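You operate a simulated robot arm through the tools that you are given. There is no shell and no other tool.

The job below is to be done with a simulated robot arm. You get a single attempt, and the scene is never put back.

TASK
Set the grey power supply to 12 volts, limit 1.2 amps, output off while you turn.
Fine: the output goes back on at the end.

It is judged by the outcome, as a careful person would: the job done as asked, and still so three seconds after it is handed in. It fails if anything else is knocked over, pushed out of place, dropped, spilled or broken.

THE ROBOT
A 7-joint arm with a two-finger parallel gripper, fixed in place. Base frame: the origin is at the foot of the arm, x ahead of it, y to its left, z up; the work surface is at about z = 880. Readings come in mm, rad, newtons and seconds.
With the tool pointing down near the work surface it reaches from about 400 to 900 mm from the base axis. Its first joint turns from -2.496 to 2.496 rad. Payload 3 kg.
The tool frame sits at the grasp point between the pads (the TCP): z along the fingers, y along the line on which they close. The tips reach 30 mm beyond it. Largest opening 94 mm; finger width 28, thickness 10; the body of the gripper, 50 by 96 mm, starts 55 mm behind the TCP.
Orientation is that of the tool frame in the base frame, as a unit quaternion [w, x, y, z]. With the fingers straight down and closing along the base's y, the tool's x points along the base's -x, its y along +y and its z along -z.

THE INTERFACE
- The arm moves only by the tool send_rows. Its argument "series" is a list of rows, each a list of 7 numbers: the turn, a rotation vector about the base's x, y, z in rad, then the shift along the base's x, y, z in mm, then the opening, from 0 (shut) to 1 (fully open). In form: [[ax, ay, az, dx, dy, dz, gripper], ...]. A call has 1 to 20 rows; each row shifts and turns the commanded pose from where the row before left it. Rows are played at 5 a second. More than 50 mm and 0.15 rad between two rows, or a gripper value outside its range, and nothing of the call is played. Where a pose cannot be reached the arm comes as near as it can. A force on the tool above 90 N (or 10 N above the force at the start of the call, whichever is more), or a blocked arm, ends the call early, and 0.2 s more pass. Each finger travels about 72 mm/s and halts on what it meets, pressing with about 35 N; the grip force reading is that of the motor and also rises with nothing between the fingers. The clock runs only during rows and for 0.2 s after the last one: add rows that do not move to give the fingers time. It gives the time, the measured TCP pose, the force on the tool (base axes), the opening and the grip force at its end, in the units of the frame above (readings bear some noise), with the torque about the TCP (base axes, N m) and any sound that the robot's microphone picked up.
- Cameras (640 x 400 px; columns grow to the right, rows downward): "scene" is fixed at [50.3, 500.8, 1489.4]; the picture's right is [-0.64, -0.77, 0.00], its down [-0.37, 0.31, -0.87] and it looks along [0.67, -0.56, -0.49] (base axes); focal length 316 px, centre (320, 200). "wrist" rides on the gripper at [76, 14, -102] in the tool frame; the picture's right is [-0.18, 0.98, 0.00], its down [-0.75, -0.14, -0.64] and it looks along [-0.63, -0.12, 0.77] (tool axes); focal length 243 px, centre (320, 200).
- capture(camera): a new picture of that camera. The clock stands still meanwhile.
- locate(camera, pixels): for up to 12 pixels [column, row] of the newest picture of that camera ("zoom" is the newest enlarged one), the place [x, y, z] in the base frame of the surface seen there, good to about 2 mm. The clock stands still meanwhile.
- close_up(camera, box): a new picture of the part [left, top, right, bottom] of that camera's present view, enlarged. The clock stands still meanwhile.
- finish_job(): hands the job in; it is judged then, once.

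Unless the task says otherwise, let go and move clear before handing in.

The tools are called after "Request:" as a command line: name --pt "numbers of a row" for each row, then --argument value for the rest, lists and objects as JSON in quotes. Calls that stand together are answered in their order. send_rows: Moves the arm, as the interface text tells. Its arguments: {"type":"object","properties":{"series":{"type":"array","items":{"type":"array","items":{"type":"number"}}}},"required":["series"]} The other tools are called the same way: capture (camera) takes a picture; locate (camera, pixels) gives the place of the surface under pixels of a picture; close_up (camera, box) takes an enlarged picture of a part of a camera's view; finish_job () hands the job in.

At the start:

```text
clock: 0.0
tcp_pos: [647.6, -58.6, 1176.0]
tcp_rot: [0.0, 0.0, 1.0, 0.0]
force: [-0.4, -0.5, 0.5]
wrist_torque: [-0.02, 0.0, 0.02]
width: 94.0
finger_force: 0.1
```

scene: 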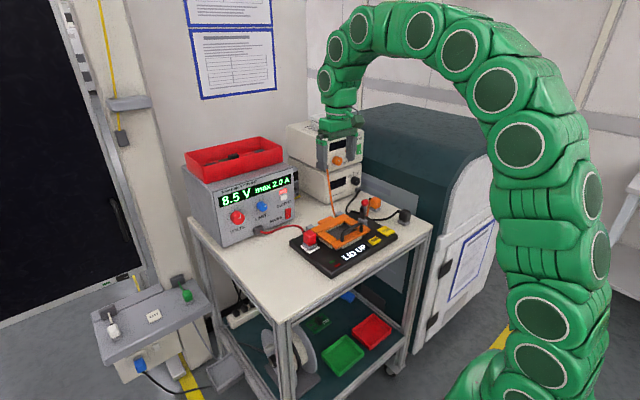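
wrist: 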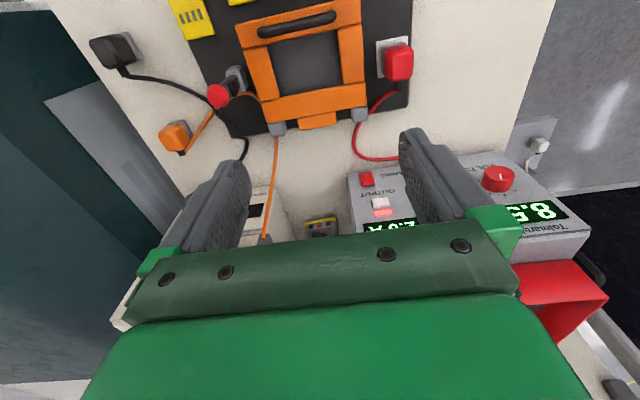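

The scene picture shows the grey supply reading 8.5 V / Imax 2.0 A around (255,190), with a red knob near (237,216) and a blue knob near (262,207). I'll take enlarged views of the panel before moving.

Request:
close_up --camera "scene" --box '[170, 130, 330, 250]'

Request:
close_up --camera "wrist" --box '[320, 120, 620, 300]'

Request:
close_up --camera "scene" --box '[260, 110, 440, 290]'

```text
3.33 times, centred on (250, 190) of scene
```

zoom: 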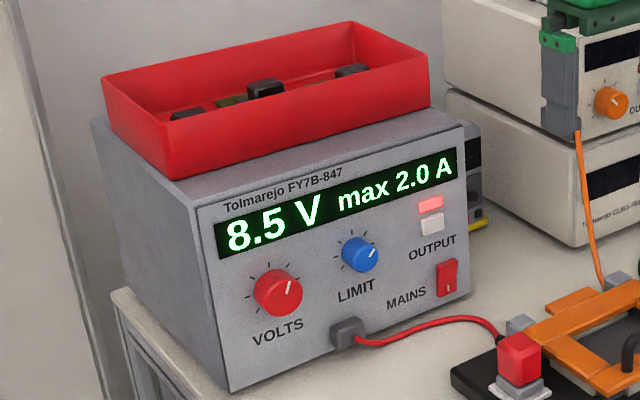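

```text
2.13 times, centred on (470, 210) of wrist
```

zoom: 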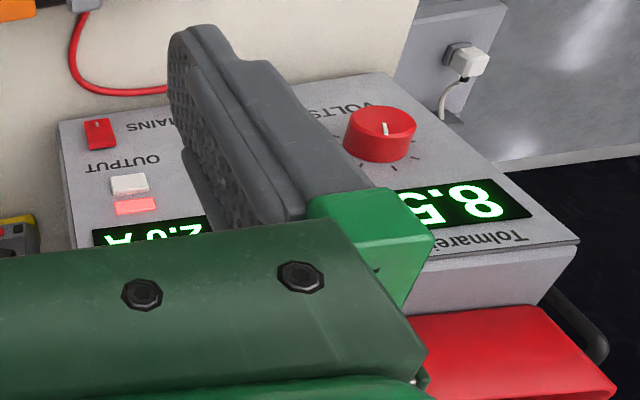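

```text
2.22 times, centred on (350, 200) of scene
```

zoom: 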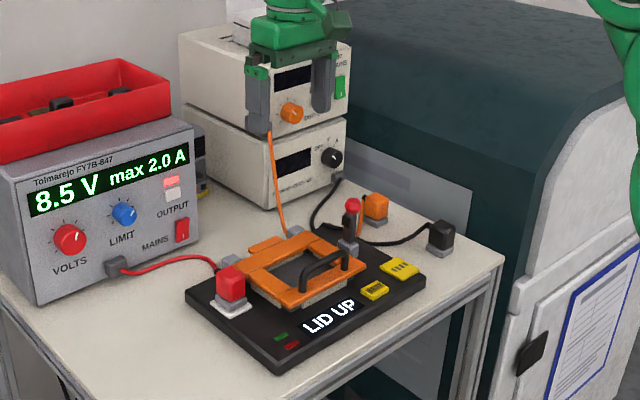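

The enlarged scene view shows the panel: volts knob at zoom (277,292), limit knob (359,254), a pale output button (431,224) with a lit red lamp above it, and the mains rocker (447,278). Next I'll take a fresh zoom of the panel and get coordinates.

Request:
close_up --camera "scene" --box '[210, 160, 306, 240]'

```text
5.00 times, centred on (258, 200) of scene
```

zoom: 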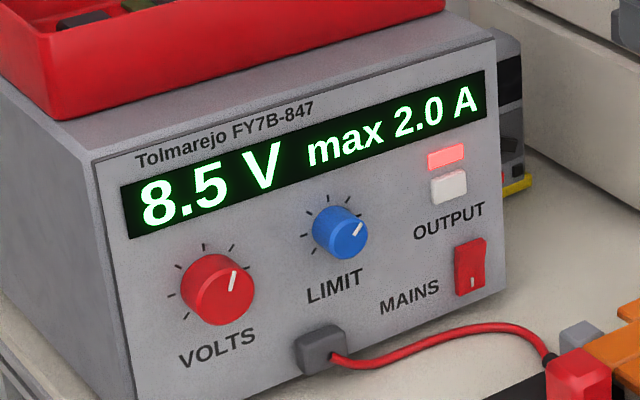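

Request:
locate --camera "zoom" --pixels '[[220, 290], [343, 233], [450, 187], [446, 158], [470, 268], [115, 225], [130, 330], [395, 190], [480, 210], [260, 335], [232, 282], [357, 230]]'

Request:
locate --camera "scene" --pixels '[[186, 158], [283, 150], [221, 243], [293, 216], [230, 150], [199, 180], [310, 240], [335, 156], [334, 182], [265, 232], [240, 300], [300, 205]]'

```text
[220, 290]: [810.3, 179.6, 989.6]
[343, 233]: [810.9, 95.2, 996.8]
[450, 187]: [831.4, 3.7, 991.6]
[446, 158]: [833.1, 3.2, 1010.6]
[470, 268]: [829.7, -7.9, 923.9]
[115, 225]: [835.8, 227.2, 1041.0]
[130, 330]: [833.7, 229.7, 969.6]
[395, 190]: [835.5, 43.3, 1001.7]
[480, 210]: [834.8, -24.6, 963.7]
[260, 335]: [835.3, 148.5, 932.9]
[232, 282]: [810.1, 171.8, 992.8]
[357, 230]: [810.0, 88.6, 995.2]
```

```text
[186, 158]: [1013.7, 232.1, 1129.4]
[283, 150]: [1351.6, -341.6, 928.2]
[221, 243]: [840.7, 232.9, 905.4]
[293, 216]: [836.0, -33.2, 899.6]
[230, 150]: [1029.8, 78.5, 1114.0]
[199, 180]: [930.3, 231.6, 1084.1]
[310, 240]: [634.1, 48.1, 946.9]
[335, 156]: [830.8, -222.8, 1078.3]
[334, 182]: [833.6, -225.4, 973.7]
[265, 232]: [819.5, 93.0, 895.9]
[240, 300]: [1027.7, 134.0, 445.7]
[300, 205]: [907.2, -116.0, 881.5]
```

The panel is the plane x≈835 facing the arm: volts knob about (810,178,990), limit knob about (810,93,996), output button about (831,4,991). Before planning the horizontal approach I'll map the fixture and other items in front of it.

Request:
close_up --camera "scene" --box '[270, 180, 430, 280]'

```text
4.00 times, centred on (350, 230) of scene
```

zoom: 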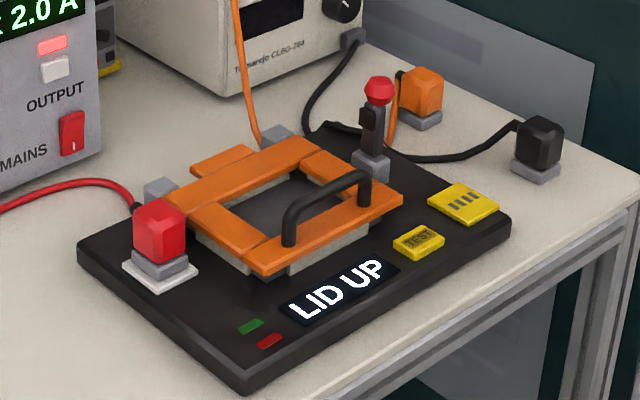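

Request:
locate --camera "zoom" --pixels '[[160, 210], [165, 265], [82, 250], [246, 385], [505, 225], [320, 128], [378, 85], [330, 190], [240, 165], [160, 190], [270, 40], [110, 180]]'

Request:
locate --camera "scene" --pixels '[[333, 200], [345, 165], [300, 150], [288, 135], [342, 125], [355, 178], [240, 160], [280, 142], [337, 160], [405, 213], [375, 200], [430, 225]]'

```text
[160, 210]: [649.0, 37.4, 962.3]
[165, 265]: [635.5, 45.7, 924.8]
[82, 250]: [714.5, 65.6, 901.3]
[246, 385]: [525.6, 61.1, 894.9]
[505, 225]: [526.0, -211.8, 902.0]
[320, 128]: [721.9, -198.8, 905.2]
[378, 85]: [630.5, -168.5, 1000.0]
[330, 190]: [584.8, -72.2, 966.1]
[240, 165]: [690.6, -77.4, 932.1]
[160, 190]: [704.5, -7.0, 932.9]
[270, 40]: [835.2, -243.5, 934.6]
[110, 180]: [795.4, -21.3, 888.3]
```

```text
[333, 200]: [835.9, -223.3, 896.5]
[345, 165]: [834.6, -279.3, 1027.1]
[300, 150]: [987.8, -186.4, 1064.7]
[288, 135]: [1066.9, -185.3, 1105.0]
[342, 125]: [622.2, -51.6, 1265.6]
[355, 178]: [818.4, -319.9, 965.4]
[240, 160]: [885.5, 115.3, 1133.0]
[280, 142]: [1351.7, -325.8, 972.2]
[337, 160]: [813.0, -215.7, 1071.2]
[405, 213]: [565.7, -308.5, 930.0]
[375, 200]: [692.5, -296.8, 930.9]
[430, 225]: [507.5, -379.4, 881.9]
```

The fixture spans x 525–720, y −212 to 65, with the red plug top near (640,42,965), so a level approach to the output button would run the wrist into it. I'll close the fingers and pitch the tool about 45° forward, stopping well short of the output button.

Request:
send_rows --pt "0 -0.1309 0 8 8 -14 0.6" --pt "0 -0.1309 0 10 8 -20 0.3" --pt "0 -0.1309 0 10 8 -20 0.0" --pt "0 -0.1309 0 10 8 -20 0.0" --pt "0 -0.1309 0 10 8 -20 0.0" --pt "0 -0.1309 0 10 8 -20 0.0" --pt "0 0 0 10 8 -20 0.0" --pt "0 0 0 10 6.6 -20 0.0" --pt "0 0 0 0 0 0 0.0" --pt "0 0 0 0 0 0 0.0"

Request:
capture --camera "scene"

Request:
capture --camera "wrist"

```text
clock: 2.2
tcp_pos: [723.4, 3.5, 1020.3]
tcp_rot: [0.382, 0.0, 0.924, 0.0]
force: [-0.2, 0.7, -0.5]
wrist_torque: [0.0, -0.01, -0.01]
width: 0.0
finger_force: 32.7
```

```text
taken
```

scene: 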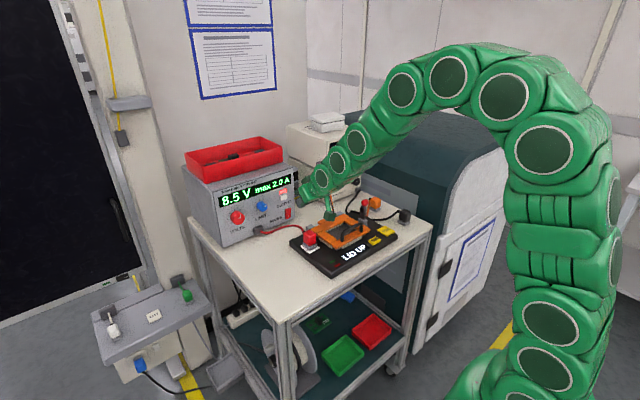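

```text
taken
```

wrist: 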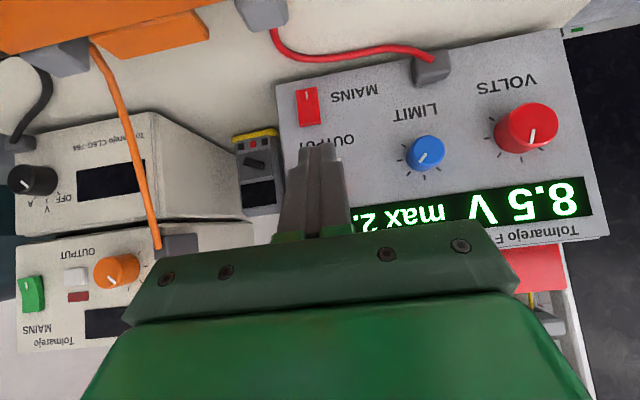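

The tool is at (723,4,1020), pitched 45° and clear of everything; the wrist view now shows the panel upside-down with the volts knob at (527,128) and the limit knob at (427,153). I'll enlarge the dials to read their ticks and take a closer look at the button.

Request:
close_up --camera "wrist" --box '[370, 60, 610, 250]'

Request:
close_up --camera "scene" --box '[250, 140, 350, 240]'

```text
2.11 times, centred on (490, 155) of wrist
```

zoom: 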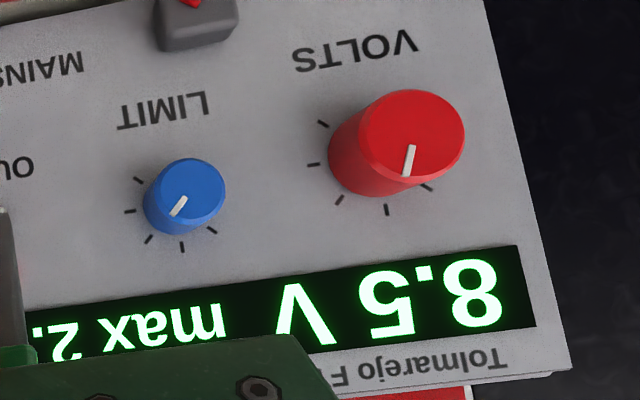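

```text
4.00 times, centred on (300, 190) of scene
```

zoom: 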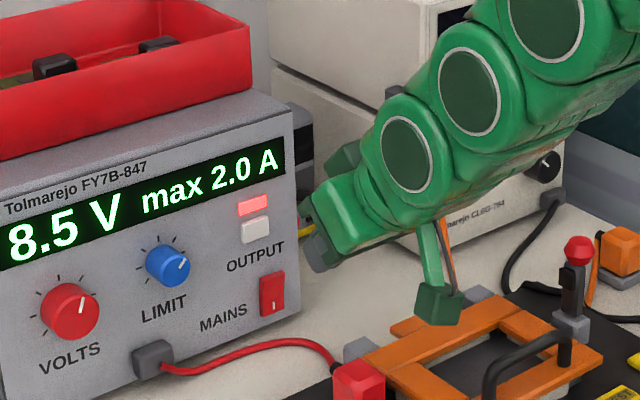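

The button face is at zoom (255,230) with the lit lamp at (253,205) above it. I'll locate these precisely before approaching.

Request:
locate --camera "zoom" --pixels '[[255, 230], [243, 230], [268, 228], [255, 222], [256, 240], [253, 205], [272, 295], [70, 310], [168, 265], [322, 250], [440, 310], [410, 155]]'

```text
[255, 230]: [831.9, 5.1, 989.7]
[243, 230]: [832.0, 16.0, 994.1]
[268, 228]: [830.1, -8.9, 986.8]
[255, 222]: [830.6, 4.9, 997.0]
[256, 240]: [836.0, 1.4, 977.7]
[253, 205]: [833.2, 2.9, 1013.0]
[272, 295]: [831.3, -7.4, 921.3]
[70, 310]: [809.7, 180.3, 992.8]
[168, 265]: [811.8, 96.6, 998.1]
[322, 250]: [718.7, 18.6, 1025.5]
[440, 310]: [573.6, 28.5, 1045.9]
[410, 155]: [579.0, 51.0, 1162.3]
```

The button face sits at about (831,4,989), spanning z 980–1000. I'll bring the closed fingertips to roughly 10 mm short of it at the same height.

Request:
send_rows --pt "0 0 0 16 0.5 -10 0" --pt "0 0 0 16 0 -10 0" --pt "0 0 0 16 0 0 0" --pt "0 0 0 14 0 0 0" --pt "0 0 0 4 0 0 0" --pt "0 0 0 0 0 0 0"

Request:
close_up --camera "scene" --box '[250, 160, 330, 230]'

Request:
close_up --camera "wrist" --box '[220, 100, 420, 260]'

```text
clock: 3.6
tcp_pos: [791.1, 3.4, 1003.4]
tcp_rot: [0.383, 0.0, 0.924, 0.0]
force: [0.2, 0.1, 0.1]
wrist_torque: [-0.04, 0.0, -0.01]
width: 0.1
finger_force: 32.8
```

```text
5.71 times, centred on (290, 195) of scene
```

zoom: 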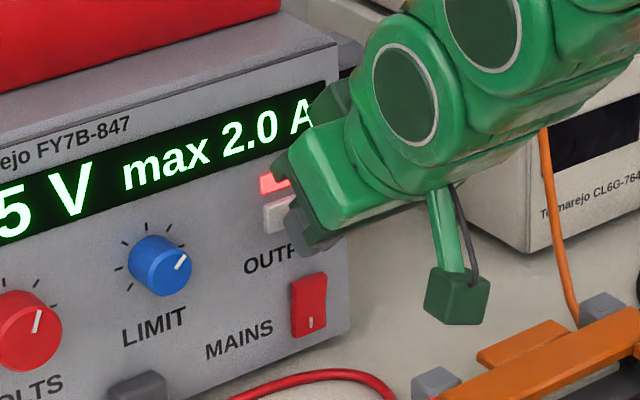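

```text
2.50 times, centred on (320, 180) of wrist
```

zoom: 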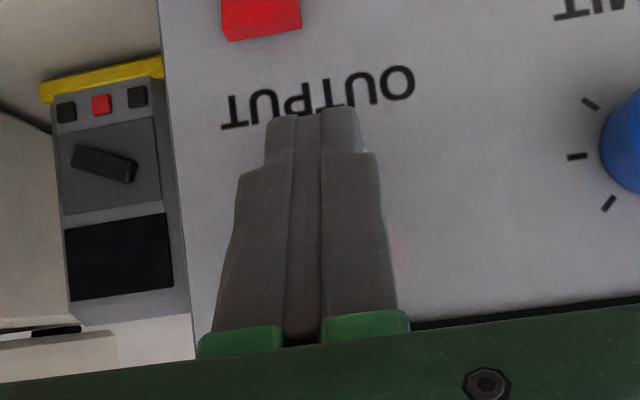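

The tips are about 9 mm short of the button, at its height, with no force. I'll advance in small steps and watch for force and sound.

Request:
send_rows --pt "0 0 0 3 0 -1.5 0" --pt "0 0 0 3 0 0 0" --pt "0 0 0 2 0 0 0" --pt "0 0 0 0 0 0 0"

Request:
close_up --camera "scene" --box '[250, 160, 330, 230]'

```text
clock: 4.6
tcp_pos: [799.1, 2.6, 1000.0]
tcp_rot: [0.382, 0.0, 0.924, 0.0]
force: [0.4, -0.3, 0.0]
wrist_torque: [0.01, 0.01, 0.02]
width: 0.0
finger_force: 32.9
```

```text
5.71 times, centred on (290, 195) of scene
```

zoom: 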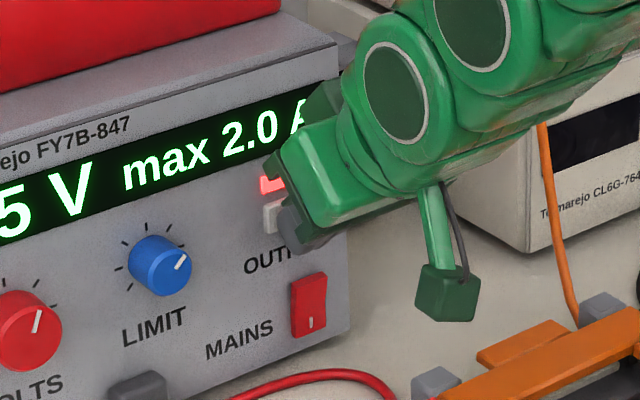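

There is no contact force yet, and the lamp at zoom (270,184) is still lit. I'll continue in 1.5 mm steps.

Request:
send_rows --pt "0 0 0 1.5 0.5 0 0" --pt "0 0 0 1.5 0 0 0" --pt "0 0 0 0 0 0 0"

Request:
close_up --camera "scene" --box '[250, 160, 330, 230]'

```text
clock: 5.4
tcp_pos: [802.7, 4.4, 1000.1]
tcp_rot: [0.382, 0.0, 0.924, 0.0]
force: [-2.8, -0.5, 0.3]
wrist_torque: [-0.01, 0.02, -0.03]
width: 0.0
finger_force: 33.4
heard: click
```

```text
5.71 times, centred on (290, 195) of scene
```

zoom: 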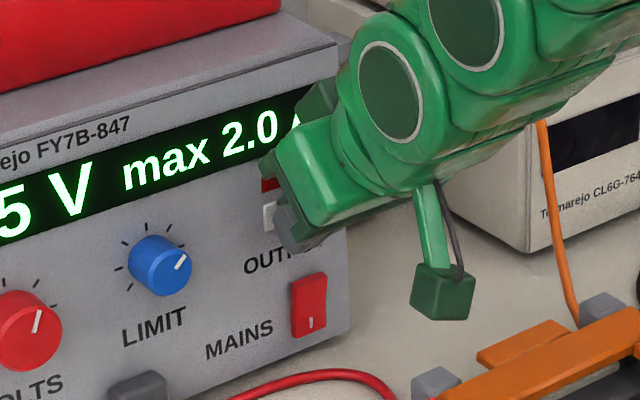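

A click was heard and the lamp at zoom (270,184) has gone dark, so the output is off with only ~3 N applied. I'll back straight off, then move to a standoff in front of the volts knob with less pitch.

Request:
send_rows --pt "0 0 0 -10 0 0 0" --pt "0 0 0 -30 0 0 0" --pt "0 0 0 -30 0 5 0" --pt "0 0 0 -10 30 5 0" --pt "0 0 0 0 40 0 0" --pt "0 0 0 0 40 0 0" --pt "0 0 0 0 40 0 0" --pt "0 0 0 0 20 0 0" --pt "0 0 0 0 0 0 0"

Request:
capture --camera "wrist"

Request:
capture --camera "scene"

```text
clock: 7.4
tcp_pos: [724.9, 173.5, 1011.5]
tcp_rot: [0.383, 0.0, 0.924, 0.0]
force: [1.1, -1.0, -0.4]
wrist_torque: [-0.03, -0.04, 0.0]
width: 0.0
finger_force: 33.0
```

```text
taken
```

wrist: 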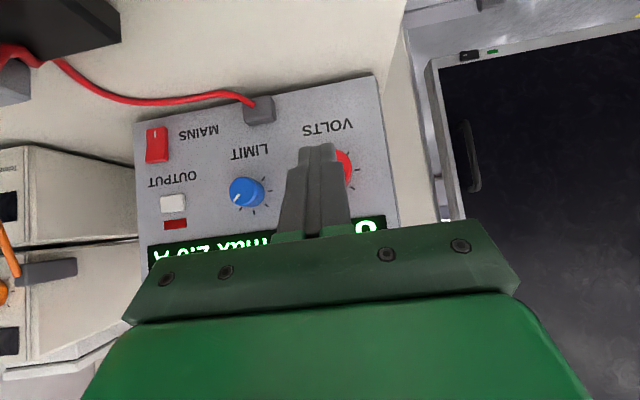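

```text
taken
```

scene: 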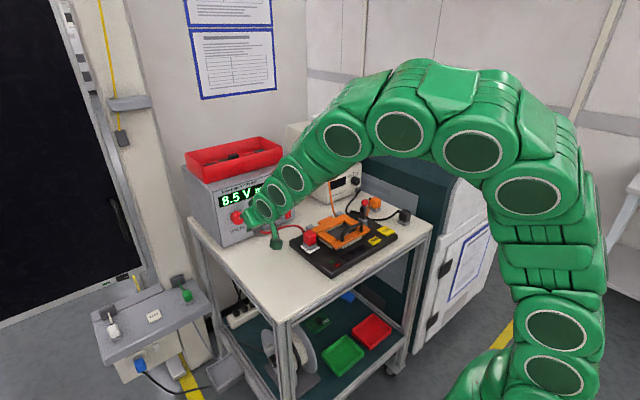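

The output lamp at wrist (176,224) is dark and the display still shows the set values. I'll pitch the tool 25° further toward level and open the fingers to about 72 mm at this standoff.

Request:
send_rows --pt "0 -0.1091 0 0 1 0 0.3" --pt "0 -0.1091 0 0 1 -3 0.6" --pt "0 -0.1091 0 0 1 -3 0.77" --pt "0 -0.1091 0 0 0 -5 0.77" --pt "0 0 0 0 0 0 0.77" --pt "0 0 0 0 0 0 0.77"

Request:
capture --camera "wrist"

Request:
close_up --camera "scene" --box '[180, 130, 340, 260]'

```text
clock: 8.8
tcp_pos: [721.3, 177.8, 998.0]
tcp_rot: [0.574, 0.0, 0.819, 0.0]
force: [-0.1, -0.5, 0.5]
wrist_torque: [0.03, 0.01, 0.0]
width: 72.3
finger_force: 0.1
```

```text
taken
```

wrist: 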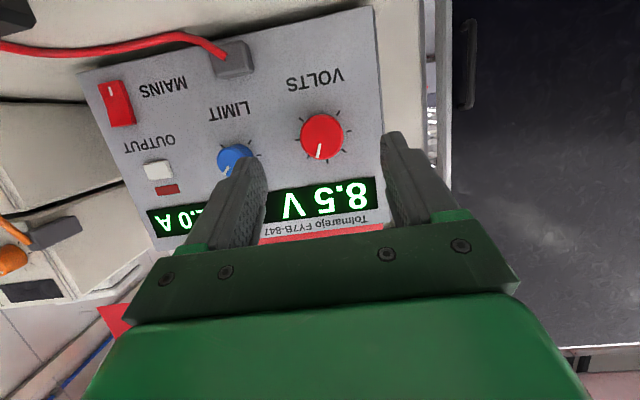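

```text
3.08 times, centred on (260, 195) of scene
```

zoom: 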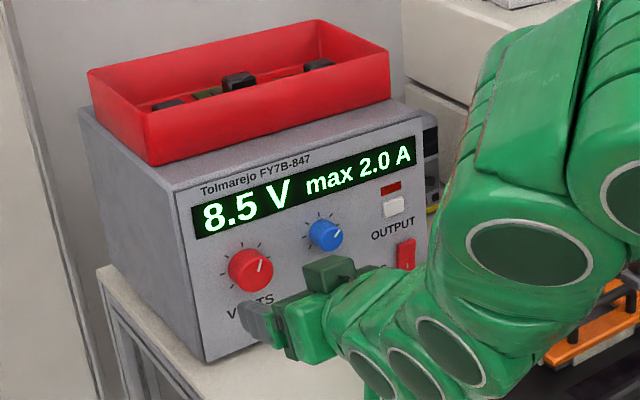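

The wrist view shows the open fingers straddling the volts knob at (322,137). In the scene view the arm covers part of the fixture, so I'll check the whole picture for clearance.

Request:
capture --camera "scene"

Request:
close_up --camera "scene" --box '[240, 170, 440, 310]'

Request:
close_up --camera "wrist" --box '[200, 60, 420, 260]'

```text
taken
```

scene: 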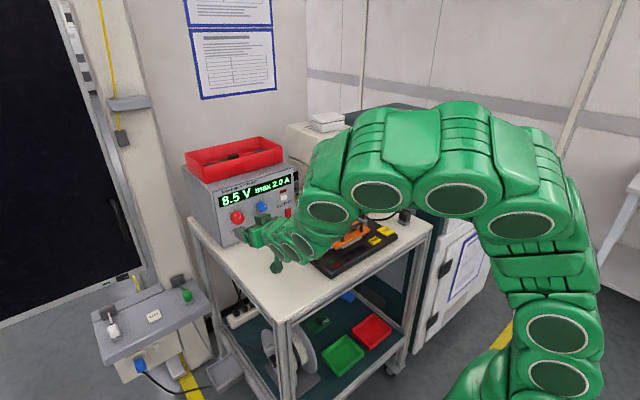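

```text
2.86 times, centred on (340, 240) of scene
```

zoom: 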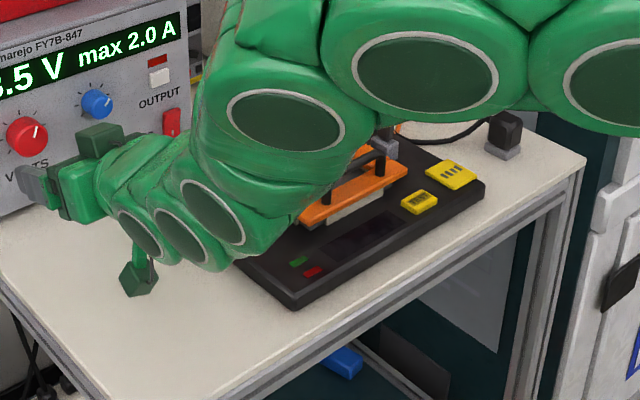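

```text
2.00 times, centred on (310, 160) of wrist
```

zoom: 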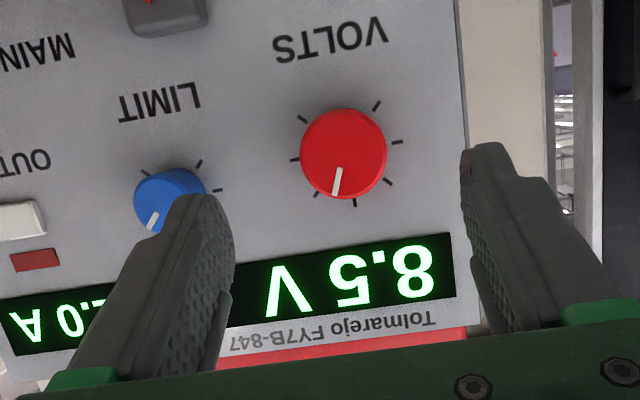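

The wrist segments at zoom (215,230) pass close to the fixture's red plug. I'll locate points along the arm's lower outline to check the gap.

Request:
close_up --camera "scene" --box '[230, 190, 370, 290]'

Request:
locate --camera "zoom" --pixels '[[150, 240], [205, 245], [270, 250], [230, 320], [300, 310], [340, 280], [380, 260], [430, 200], [480, 180], [300, 120], [190, 320], [260, 345]]'

```text
4.00 times, centred on (300, 240) of scene
```

zoom: 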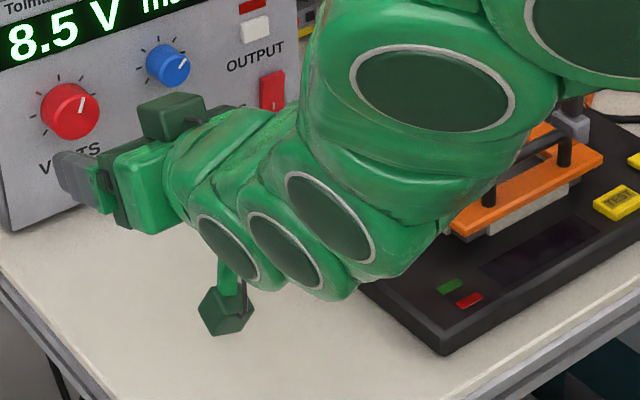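

```text
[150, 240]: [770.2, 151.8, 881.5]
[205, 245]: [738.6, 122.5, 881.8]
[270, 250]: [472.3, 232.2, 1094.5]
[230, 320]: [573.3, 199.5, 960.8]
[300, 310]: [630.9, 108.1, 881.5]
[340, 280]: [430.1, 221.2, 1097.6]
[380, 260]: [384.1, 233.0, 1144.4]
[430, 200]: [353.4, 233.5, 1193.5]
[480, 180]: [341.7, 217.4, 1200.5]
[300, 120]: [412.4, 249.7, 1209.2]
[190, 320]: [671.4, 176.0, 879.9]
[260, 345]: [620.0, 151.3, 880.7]
```

The arm behind the gripper is at z≈1095 or higher over the fixture, so the red plug (top 965) is well clear. Now I'll measure the knob centre and diameter from a wrist enlargement.

Request:
close_up --camera "wrist" --box '[250, 80, 400, 200]'

Request:
locate --camera "zoom" --pixels '[[310, 230], [225, 235], [385, 230], [308, 155], [305, 310], [300, 280], [297, 300]]'

```text
3.33 times, centred on (325, 140) of wrist
```

zoom: 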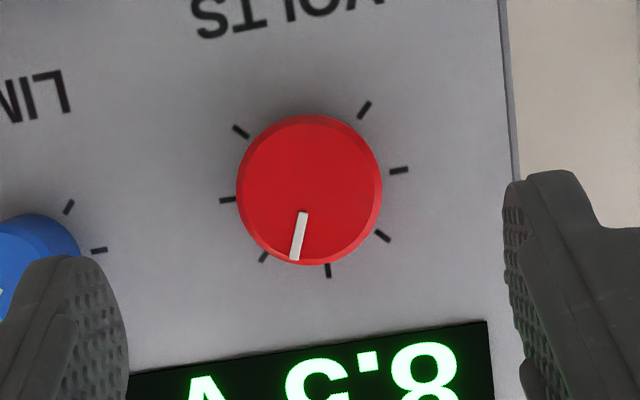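

```text
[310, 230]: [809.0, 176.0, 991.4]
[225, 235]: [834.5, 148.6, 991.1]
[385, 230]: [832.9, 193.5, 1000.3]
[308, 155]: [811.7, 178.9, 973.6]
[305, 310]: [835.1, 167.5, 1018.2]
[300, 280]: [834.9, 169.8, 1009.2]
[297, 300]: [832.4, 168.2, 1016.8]
```

The knob's face is centred near zoom (309,190) with ticks spanning about 270°, and the pointer sits ~20° clockwise of top. I'll locate the face centre and rim.

Request:
locate --camera "zoom" --pixels '[[309, 190], [243, 192], [375, 188], [309, 122], [307, 257], [228, 200], [398, 170], [328, 271], [510, 230], [118, 300]]'

```text
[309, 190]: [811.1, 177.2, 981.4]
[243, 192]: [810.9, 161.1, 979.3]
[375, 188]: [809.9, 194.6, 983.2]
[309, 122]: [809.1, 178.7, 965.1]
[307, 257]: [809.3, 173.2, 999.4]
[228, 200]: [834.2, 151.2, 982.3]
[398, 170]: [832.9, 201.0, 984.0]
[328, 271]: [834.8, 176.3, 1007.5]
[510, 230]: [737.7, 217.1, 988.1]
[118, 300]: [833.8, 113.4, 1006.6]
```

The volts knob's axis is at about y=176.5, z=982.3, diameter ~36 mm, face at x≈810. I'll line up and advance so the pads straddle it, stopping ~4 mm short of the panel.

Request:
send_rows --pt "0 0 0 15 -1.3 -5 0.77" --pt "0 0 0 15 0 -4.5 0.77" --pt "0 0 0 15 0 0 0.77" --pt "0 0 0 10 0 0 0.77" --pt "0 0 0 0 0 0 0.77"

Request:
capture --camera "wrist"

Request:
close_up --camera "scene" --box '[180, 150, 320, 260]'

```text
clock: 10.0
tcp_pos: [777.3, 177.2, 990.1]
tcp_rot: [0.574, 0.0, 0.819, 0.0]
force: [-0.4, 0.3, 0.2]
wrist_torque: [0.0, -0.03, -0.02]
width: 72.0
finger_force: 0.1
```

```text
taken
```

wrist: 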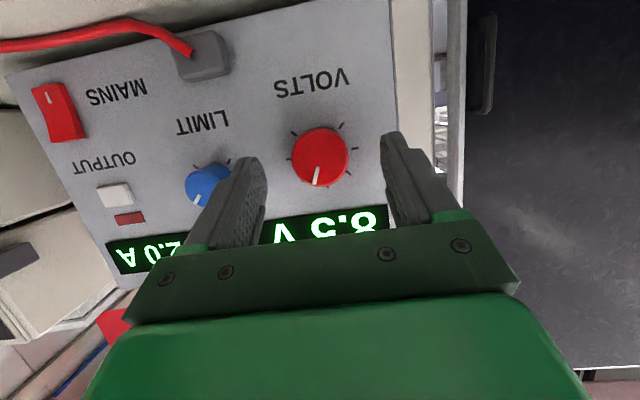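

```text
3.64 times, centred on (250, 205) of scene
```

zoom: 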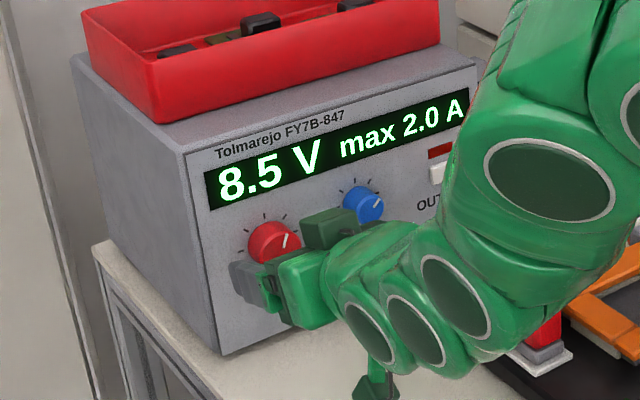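

The fingers straddle the knob symmetrically with no contact. I'll advance the remaining 20 mm in small steps.

Request:
send_rows --pt "0 0 0 6 0 -0.5 0.77" --pt "0 0 0 6 0 0 0.77" --pt "0 0 0 5 0 0 0.77" --pt "0 0 0 3 0 0 0.77" --pt "0 0 0 0 0 0 0.77"

Request:
capture --camera "wrist"

```text
clock: 11.2
tcp_pos: [796.7, 176.2, 989.3]
tcp_rot: [0.574, -0.001, 0.819, 0.001]
force: [-0.9, 0.0, -0.1]
wrist_torque: [0.02, -0.01, 0.01]
width: 72.6
finger_force: 0.1
```

```text
taken
```

wrist: 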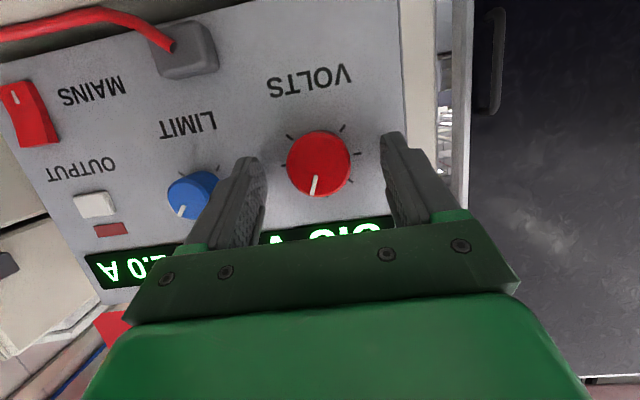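

No contact yet; the knob is centred between the pads at (318,165). I'll close slowly and watch the side force.

Request:
send_rows --pt "0 0 0 0 0 0 0.6" --pt "0 0 0 0 0 0 0.5" --pt "0 0 0 0 0 0 0.44" --pt "0 0 0 0 0 0 0.41" --pt "0 0 0 0 0 0 0.39" --pt "0 0 0 0 0 0 0.37"

Request:
capture --camera "wrist"

```text
clock: 12.6
tcp_pos: [797.2, 175.5, 988.9]
tcp_rot: [0.573, 0.0, 0.819, 0.0]
force: [1.8, -7.7, -0.4]
wrist_torque: [-0.05, 0.08, -0.14]
width: 38.6
finger_force: 3.2
```

```text
taken
```

wrist: 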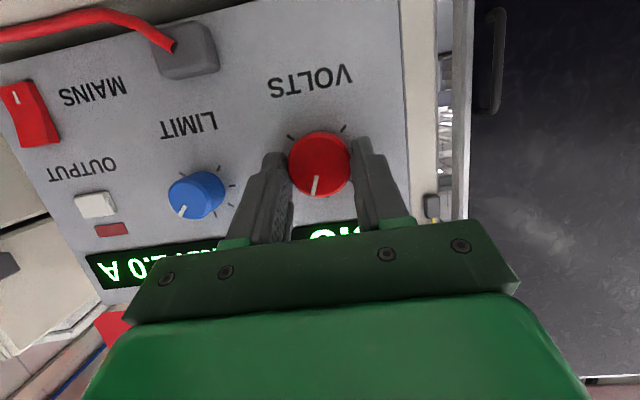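

The −7.7 N side force says the −y finger touched first, so the tool is slightly too far toward +y. I'll ease it 0.8 mm toward −y while holding the opening.

Request:
send_rows --pt "0 0 0 0 -0.5 0 0.39" --pt "0 0 0 0 -0.4 0 0.38" --pt "0 0 0 0 0 0 0.36"

```text
clock: 13.4
tcp_pos: [797.3, 175.9, 990.3]
tcp_rot: [0.573, -0.001, 0.819, 0.001]
force: [8.1, 2.6, -1.9]
wrist_torque: [0.04, 0.02, -0.25]
width: 37.8
finger_force: 45.0
```

The knob is gripped at 37.8 mm with 45 N and little side force. I'll turn it clockwise 0.2 rad about the knob's own axis and read the display.

Request:
send_rows --pt "0.05 0 0 0 -0.35 -0.01 0.36" --pt "0.05 0 0 0 -0.35 -0.03 0.36" --pt "0.05 0 0 0 -0.35 -0.04 0.36" --pt "0.05 0 0 0 -0.34 -0.06 0.36" --pt "0 0 0 0 0 0 0.36"

Request:
close_up --camera "scene" --box '[180, 150, 320, 260]'

Request:
capture --camera "wrist"

```text
clock: 14.6
tcp_pos: [796.3, 173.8, 989.4]
tcp_rot: [0.571, 0.057, 0.815, 0.082]
force: [-16.5, 9.0, 5.7]
wrist_torque: [0.09, -0.22, -0.2]
width: 37.5
finger_force: 44.9
```

```text
3.64 times, centred on (250, 205) of scene
```

zoom: 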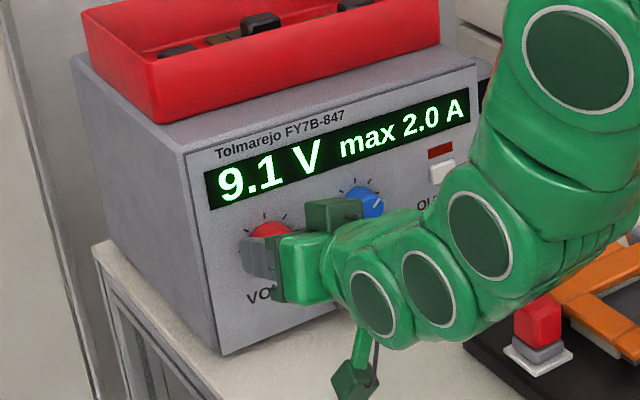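

```text
taken
```

wrist: 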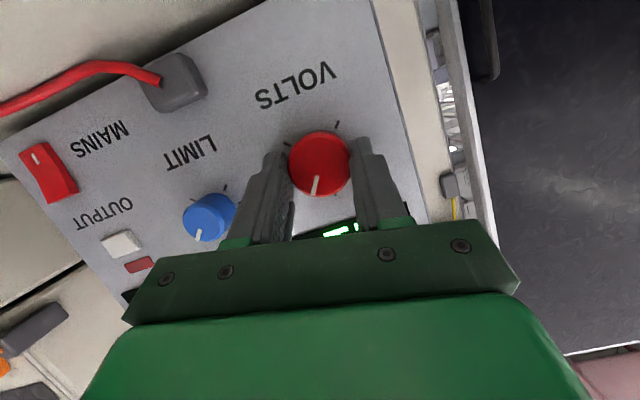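

The display now reads 9.1 V after 0.2 rad, so about 3 V per rad; the supply hasn't moved. Force is −16.5 N in x, so I'll relieve that slightly while turning another 0.3 rad.

Request:
send_rows --pt "0 0 0 -0.8 0.5 0.3 0.36" --pt "0.05 0 0 0 -0.29 -0.07 0.36" --pt "0.05 0 0 0 -0.29 -0.08 0.36" --pt "0.05 0 0 0 -0.28 -0.1 0.36" --pt "0.05 0 0 0 -0.28 -0.11 0.36" --pt "0.05 0 0 0 -0.27 -0.12 0.36" --pt "0.05 0 0 0 -0.27 -0.14 0.36" --pt "0 0 0 0 0 0 0.36"

Request:
close_up --camera "scene" --box '[180, 150, 320, 260]'

```text
clock: 16.4
tcp_pos: [797.6, 172.1, 989.3]
tcp_rot: [0.556, 0.144, 0.793, 0.202]
force: [11.9, -21.1, -1.0]
wrist_torque: [-0.15, 0.1, -0.29]
width: 37.5
finger_force: 44.9
```

```text
3.64 times, centred on (250, 205) of scene
```

zoom: 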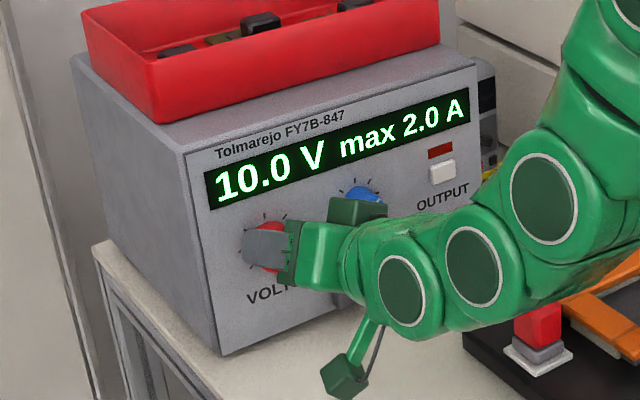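

Now at 10.0 V after 0.5 rad, and the supply is still in place. The sideways force is −21 N, so I'll correct by about 0.4 mm before turning another 0.2 rad.

Request:
send_rows --pt "0 0 0 0.35 -0.4 0 0.36" --pt "0.05 0 0 0 -0.26 -0.15 0.36" --pt "0.05 0 0 0 -0.25 -0.16 0.36" --pt "0.05 0 0 0 -0.24 -0.18 0.36" --pt "0.05 0 0 0 -0.23 -0.19 0.36" --pt "0 0 0 0 0 0 0.36"

Request:
close_up --camera "scene" --box '[180, 150, 320, 260]'

```text
clock: 17.8
tcp_pos: [796.1, 170.8, 988.0]
tcp_rot: [0.538, 0.198, 0.77, 0.28]
force: [-2.3, -28.2, -7.8]
wrist_torque: [-0.2, -0.53, -0.99]
width: 37.5
finger_force: 45.3
```

```text
3.64 times, centred on (250, 205) of scene
```

zoom: 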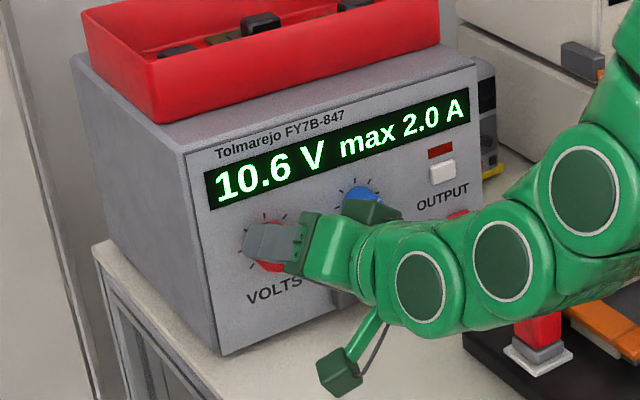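

Reading 10.6 V; the force along the closing line is about −27 N, so I'll shift ~0.5 mm along it and turn another 0.2 rad with a slightly larger arc.

Request:
send_rows --pt "0 0 0 0 -0.4 -0.35 0.36" --pt "0.05 0 0 0 -0.26 -0.23 0.36" --pt "0.05 0 0 0 -0.25 -0.25 0.36" --pt "0.05 0 0 0 -0.24 -0.26 0.36" --pt "0.05 0 0 0 -0.22 -0.27 0.36" --pt "0 0 0 0 0 0 0.36"

Request:
close_up --camera "scene" --box '[180, 150, 320, 260]'

```text
clock: 19.2
tcp_pos: [797.8, 168.9, 987.1]
tcp_rot: [0.516, 0.249, 0.738, 0.356]
force: [38.2, 3.0, -11.6]
wrist_torque: [-0.06, 0.34, -0.34]
width: 37.7
finger_force: 44.8
```

```text
3.64 times, centred on (250, 205) of scene
```

zoom: 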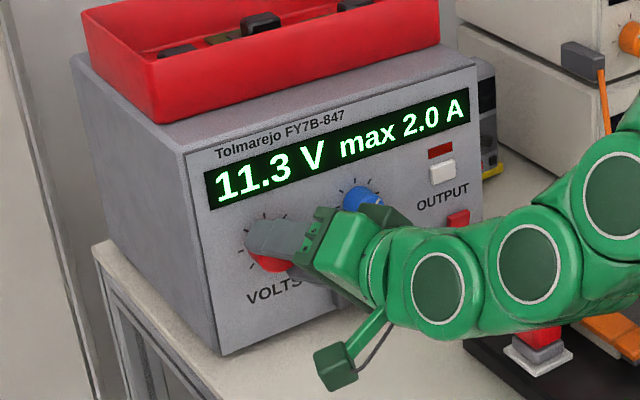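

Reading 11.3 V; the tool is pulling ~38 N in x, so I'll ease forward about 0.8 mm and turn another 0.15 rad.

Request:
send_rows --pt "0 0 0 0.8 0 0 0.36" --pt "0.05 0 0 0 -0.21 -0.28 0.36" --pt "0.05 0 0 0 -0.2 -0.29 0.36" --pt "0.05 0 0 0 -0.18 -0.3 0.36" --pt "0 0 0 0 0 0 0.36"

Request:
close_up --camera "scene" --box '[180, 150, 320, 260]'

```text
clock: 20.4
tcp_pos: [796.9, 169.1, 985.7]
tcp_rot: [0.495, 0.287, 0.709, 0.411]
force: [-34.7, -18.7, -3.0]
wrist_torque: [-0.1, 0.12, 0.08]
width: 37.8
finger_force: 44.5
```

```text
3.64 times, centred on (250, 205) of scene
```

zoom: 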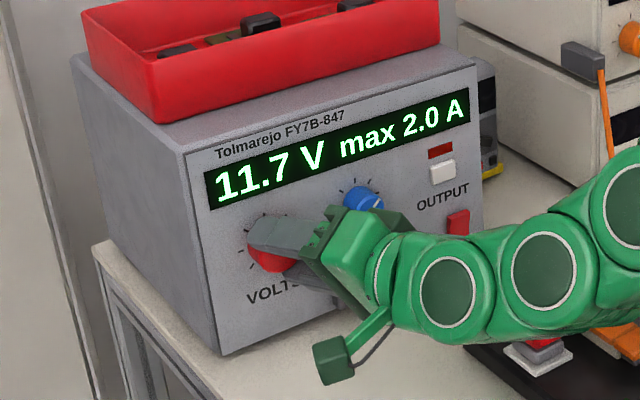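

Reading 11.7 V; I'll relieve the −35 N in x by 0.4 mm and turn a further 0.08 rad.

Request:
send_rows --pt "0 0 0 -0.38 -0.2 -0.05 0.36" --pt "0.04 0 0 0 -0.13 -0.24 0.36" --pt "0.04 0 0 0 -0.12 -0.25 0.36" --pt "0 0 0 0 0 0 0.36"

Request:
close_up --camera "scene" --box '[180, 150, 320, 260]'

```text
clock: 21.4
tcp_pos: [797.0, 168.8, 985.0]
tcp_rot: [0.485, 0.307, 0.692, 0.438]
force: [10.8, 6.1, -9.3]
wrist_torque: [-0.05, -0.5, 0.2]
width: 37.6
finger_force: 45.3
```

```text
3.64 times, centred on (250, 205) of scene
```

zoom: 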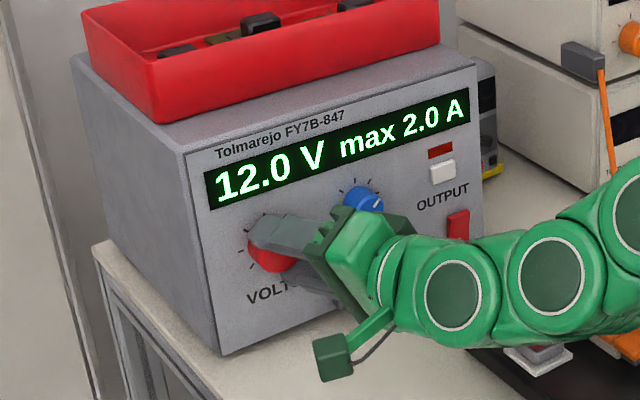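

The display reads 12.0 V with small residual forces. I'll open the fingers gently and check that the value holds.

Request:
send_rows --pt "0 0 0 0 0 0 0.41" --pt "0 0 0 0 0 0 0.46" --pt "0 0 0 0 0 0 0.55" --pt "0 0 0 0 0 0 0.65" --pt "0 0 0 0 0 0 0.7"

Request:
close_up --camera "scene" --box '[180, 150, 320, 260]'

Request:
capture --camera "wrist"

```text
clock: 22.6
tcp_pos: [796.8, 169.7, 985.5]
tcp_rot: [0.485, 0.308, 0.691, 0.438]
force: [-0.5, -0.6, -0.6]
wrist_torque: [0.01, 0.02, -0.01]
width: 65.6
finger_force: 0.0
```

```text
3.64 times, centred on (250, 205) of scene
```

zoom: 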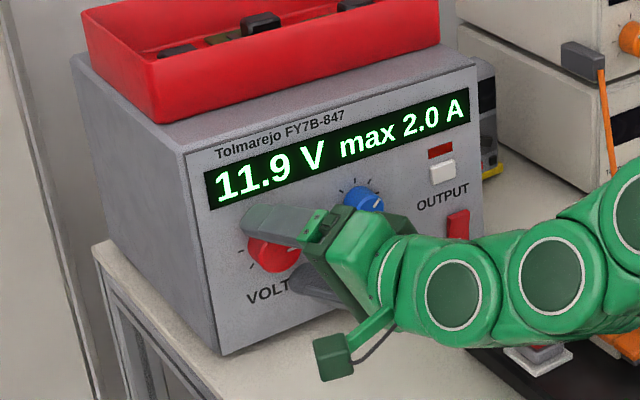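

```text
taken
```

wrist: 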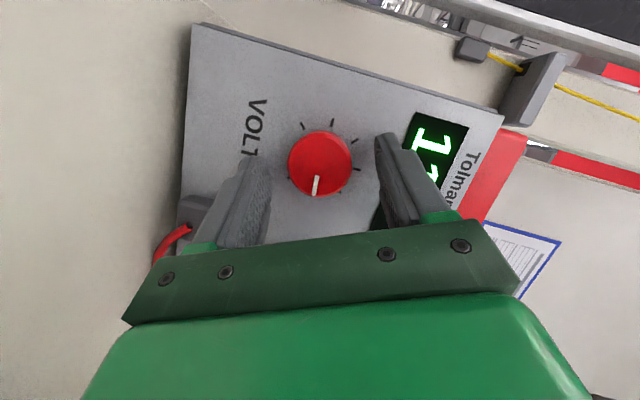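

On release the value fell to 11.9 V, so the knob recoiled slightly. I'll regrip in the same place and read the display again before a fine turn.

Request:
send_rows --pt "0 0 0 0 0 0 0.55" --pt "0 0 0 0 0 0 0.45" --pt "0 0 0 0 0 0 0.41" --pt "0 0 0 0 0 0 0.39" --pt "0 0 0 0 0 0 0.375" --pt "0 0 0 0 0 0 0.36" --pt "0 0 0 0 0 0 0.36"

Request:
close_up --camera "scene" --box '[180, 150, 320, 260]'

```text
clock: 24.2
tcp_pos: [797.0, 168.6, 985.9]
tcp_rot: [0.485, 0.307, 0.692, 0.438]
force: [1.0, -1.7, -2.7]
wrist_torque: [-0.01, -0.34, 0.05]
width: 37.4
finger_force: 45.0
```

```text
3.64 times, centred on (250, 205) of scene
```

zoom: 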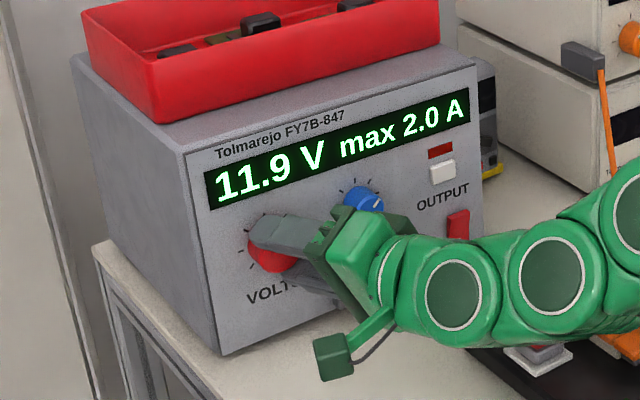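

Gripped again at 11.9 V with almost no force. I'll nudge +0.02 rad and read.

Request:
send_rows --pt "0.02 0 0 0 -0.05 -0.12 0.36" --pt "0 0 0 0 0 0 0.36"

Request:
close_up --camera "scene" --box '[180, 150, 320, 260]'

```text
clock: 24.8
tcp_pos: [797.2, 168.3, 985.4]
tcp_rot: [0.481, 0.313, 0.688, 0.444]
force: [-2.3, -10.0, -10.8]
wrist_torque: [-0.11, -0.01, 0.09]
width: 37.6
finger_force: 44.7
```

```text
3.64 times, centred on (250, 205) of scene
```

zoom: 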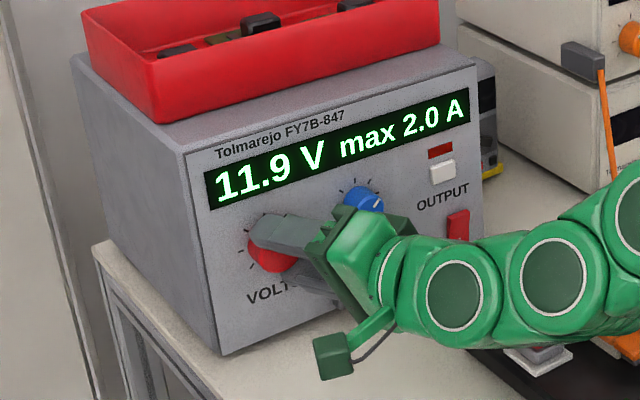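

Still 11.9 V — some wind-up in the grip. I'll add another 0.025 rad.

Request:
send_rows --pt "0.025 0 0 0 -0.07 -0.15 0.36" --pt "0 0 0 0 0 0 0.36"

Request:
close_up --camera "scene" --box '[180, 150, 320, 260]'

```text
clock: 25.4
tcp_pos: [797.3, 169.3, 986.3]
tcp_rot: [0.477, 0.319, 0.683, 0.452]
force: [1.3, -8.1, -16.0]
wrist_torque: [-0.14, 0.1, -0.3]
width: 37.6
finger_force: 44.8
```

```text
3.64 times, centred on (250, 205) of scene
```

zoom: 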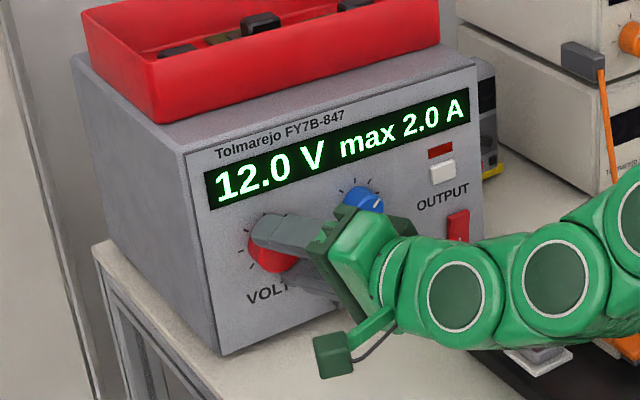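

Back at 12.0 V. To sit nearer the middle of the band I'll relieve the −16 N along the closing line and add 0.012 rad, then read again.

Request:
send_rows --pt "0.012 0 0 0 -0.1 -0.22 0.36" --pt "0 0 0 0 0 0 0.36"

Request:
close_up --camera "scene" --box '[180, 150, 320, 260]'

```text
clock: 26.0
tcp_pos: [797.1, 167.2, 985.4]
tcp_rot: [0.476, 0.32, 0.68, 0.457]
force: [0.1, -10.8, -20.1]
wrist_torque: [-0.2, 0.05, -0.1]
width: 37.7
finger_force: 44.9
```

```text
3.64 times, centred on (250, 205) of scene
```

zoom: 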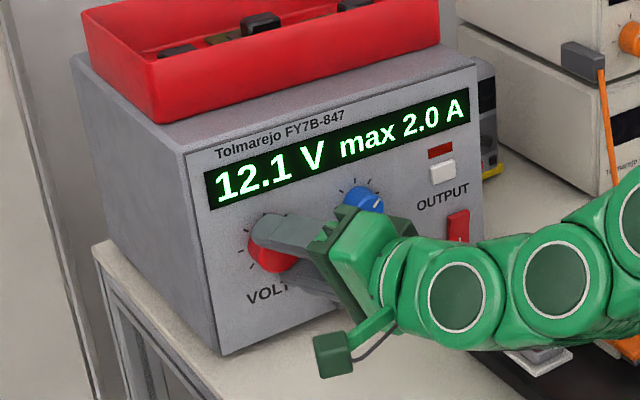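

It reads 12.1 V while held with some wind-up; the earlier release lost about 0.1 V. I'll release and read.

Request:
send_rows --pt "0 0 0 0 0 0 0.41" --pt "0 0 0 0 0 0 0.46" --pt "0 0 0 0 0 0 0.55" --pt "0 0 0 0 0 0 0.65" --pt "0 0 0 0 0 0 0.7"

Request:
close_up --camera "scene" --box '[180, 150, 320, 260]'

```text
clock: 27.2
tcp_pos: [796.2, 168.8, 985.0]
tcp_rot: [0.476, 0.321, 0.679, 0.457]
force: [0.4, 0.0, -0.4]
wrist_torque: [0.05, -0.01, 0.0]
width: 66.0
finger_force: 0.1
```

```text
3.64 times, centred on (250, 205) of scene
```

zoom: 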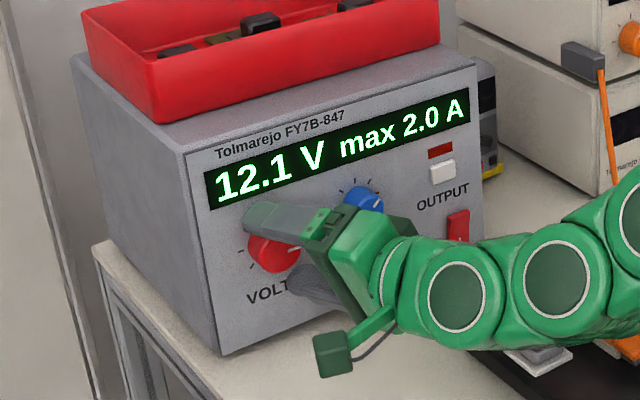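

It held at 12.1 V this time. I'll regrip and turn back slightly, reading at each step.

Request:
send_rows --pt "0 0 0 0 0 0 0.55" --pt "0 0 0 0 0 0 0.45" --pt "0 0 0 0 0 0 0.41" --pt "0 0 0 0 0 0 0.39" --pt "0 0 0 0 0 0 0.375" --pt "0 0 0 0 0 0 0.36" --pt "-0.015 0 0 0 0.04 0.09 0.36" --pt "0 0 0 0 0 0 0.36"

Request:
close_up --camera "scene" --box '[180, 150, 320, 260]'

```text
clock: 29.0
tcp_pos: [796.9, 168.7, 986.6]
tcp_rot: [0.479, 0.317, 0.683, 0.451]
force: [0.9, -3.0, -9.0]
wrist_torque: [-0.06, 0.14, -0.15]
width: 39.4
finger_force: 4.5
```

```text
3.64 times, centred on (250, 205) of scene
```

zoom: 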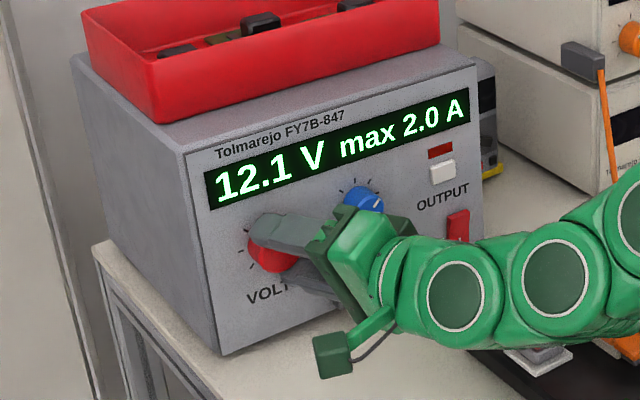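

Only one finger is touching (39.4 mm, −9 N in z), so the tool is a little high along the closing line. I'll shift ~0.8 mm down along it and finish closing.

Request:
send_rows --pt "0 0 0 0 -0.2 -0.4 0.38" --pt "0 0 0 0 -0.15 -0.35 0.36" --pt "0 0 0 0 0 0 0.36" --pt "0 0 0 0 0 0 0.36"

Request:
close_up --camera "scene" --box '[180, 150, 320, 260]'

```text
clock: 30.0
tcp_pos: [796.4, 168.1, 985.2]
tcp_rot: [0.478, 0.316, 0.683, 0.453]
force: [11.9, 10.1, 2.7]
wrist_torque: [0.08, 0.22, 0.1]
width: 37.7
finger_force: 45.4
```

```text
3.64 times, centred on (250, 205) of scene
```

zoom: 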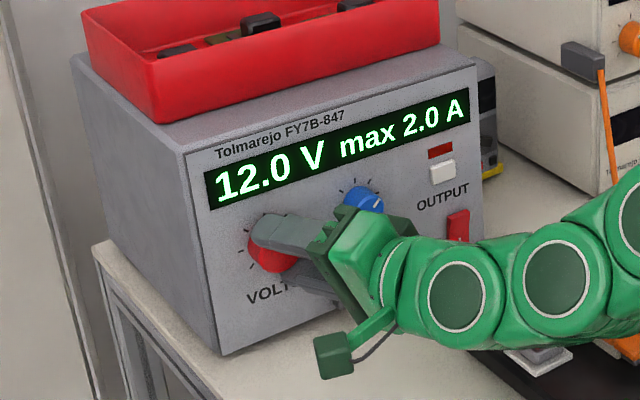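

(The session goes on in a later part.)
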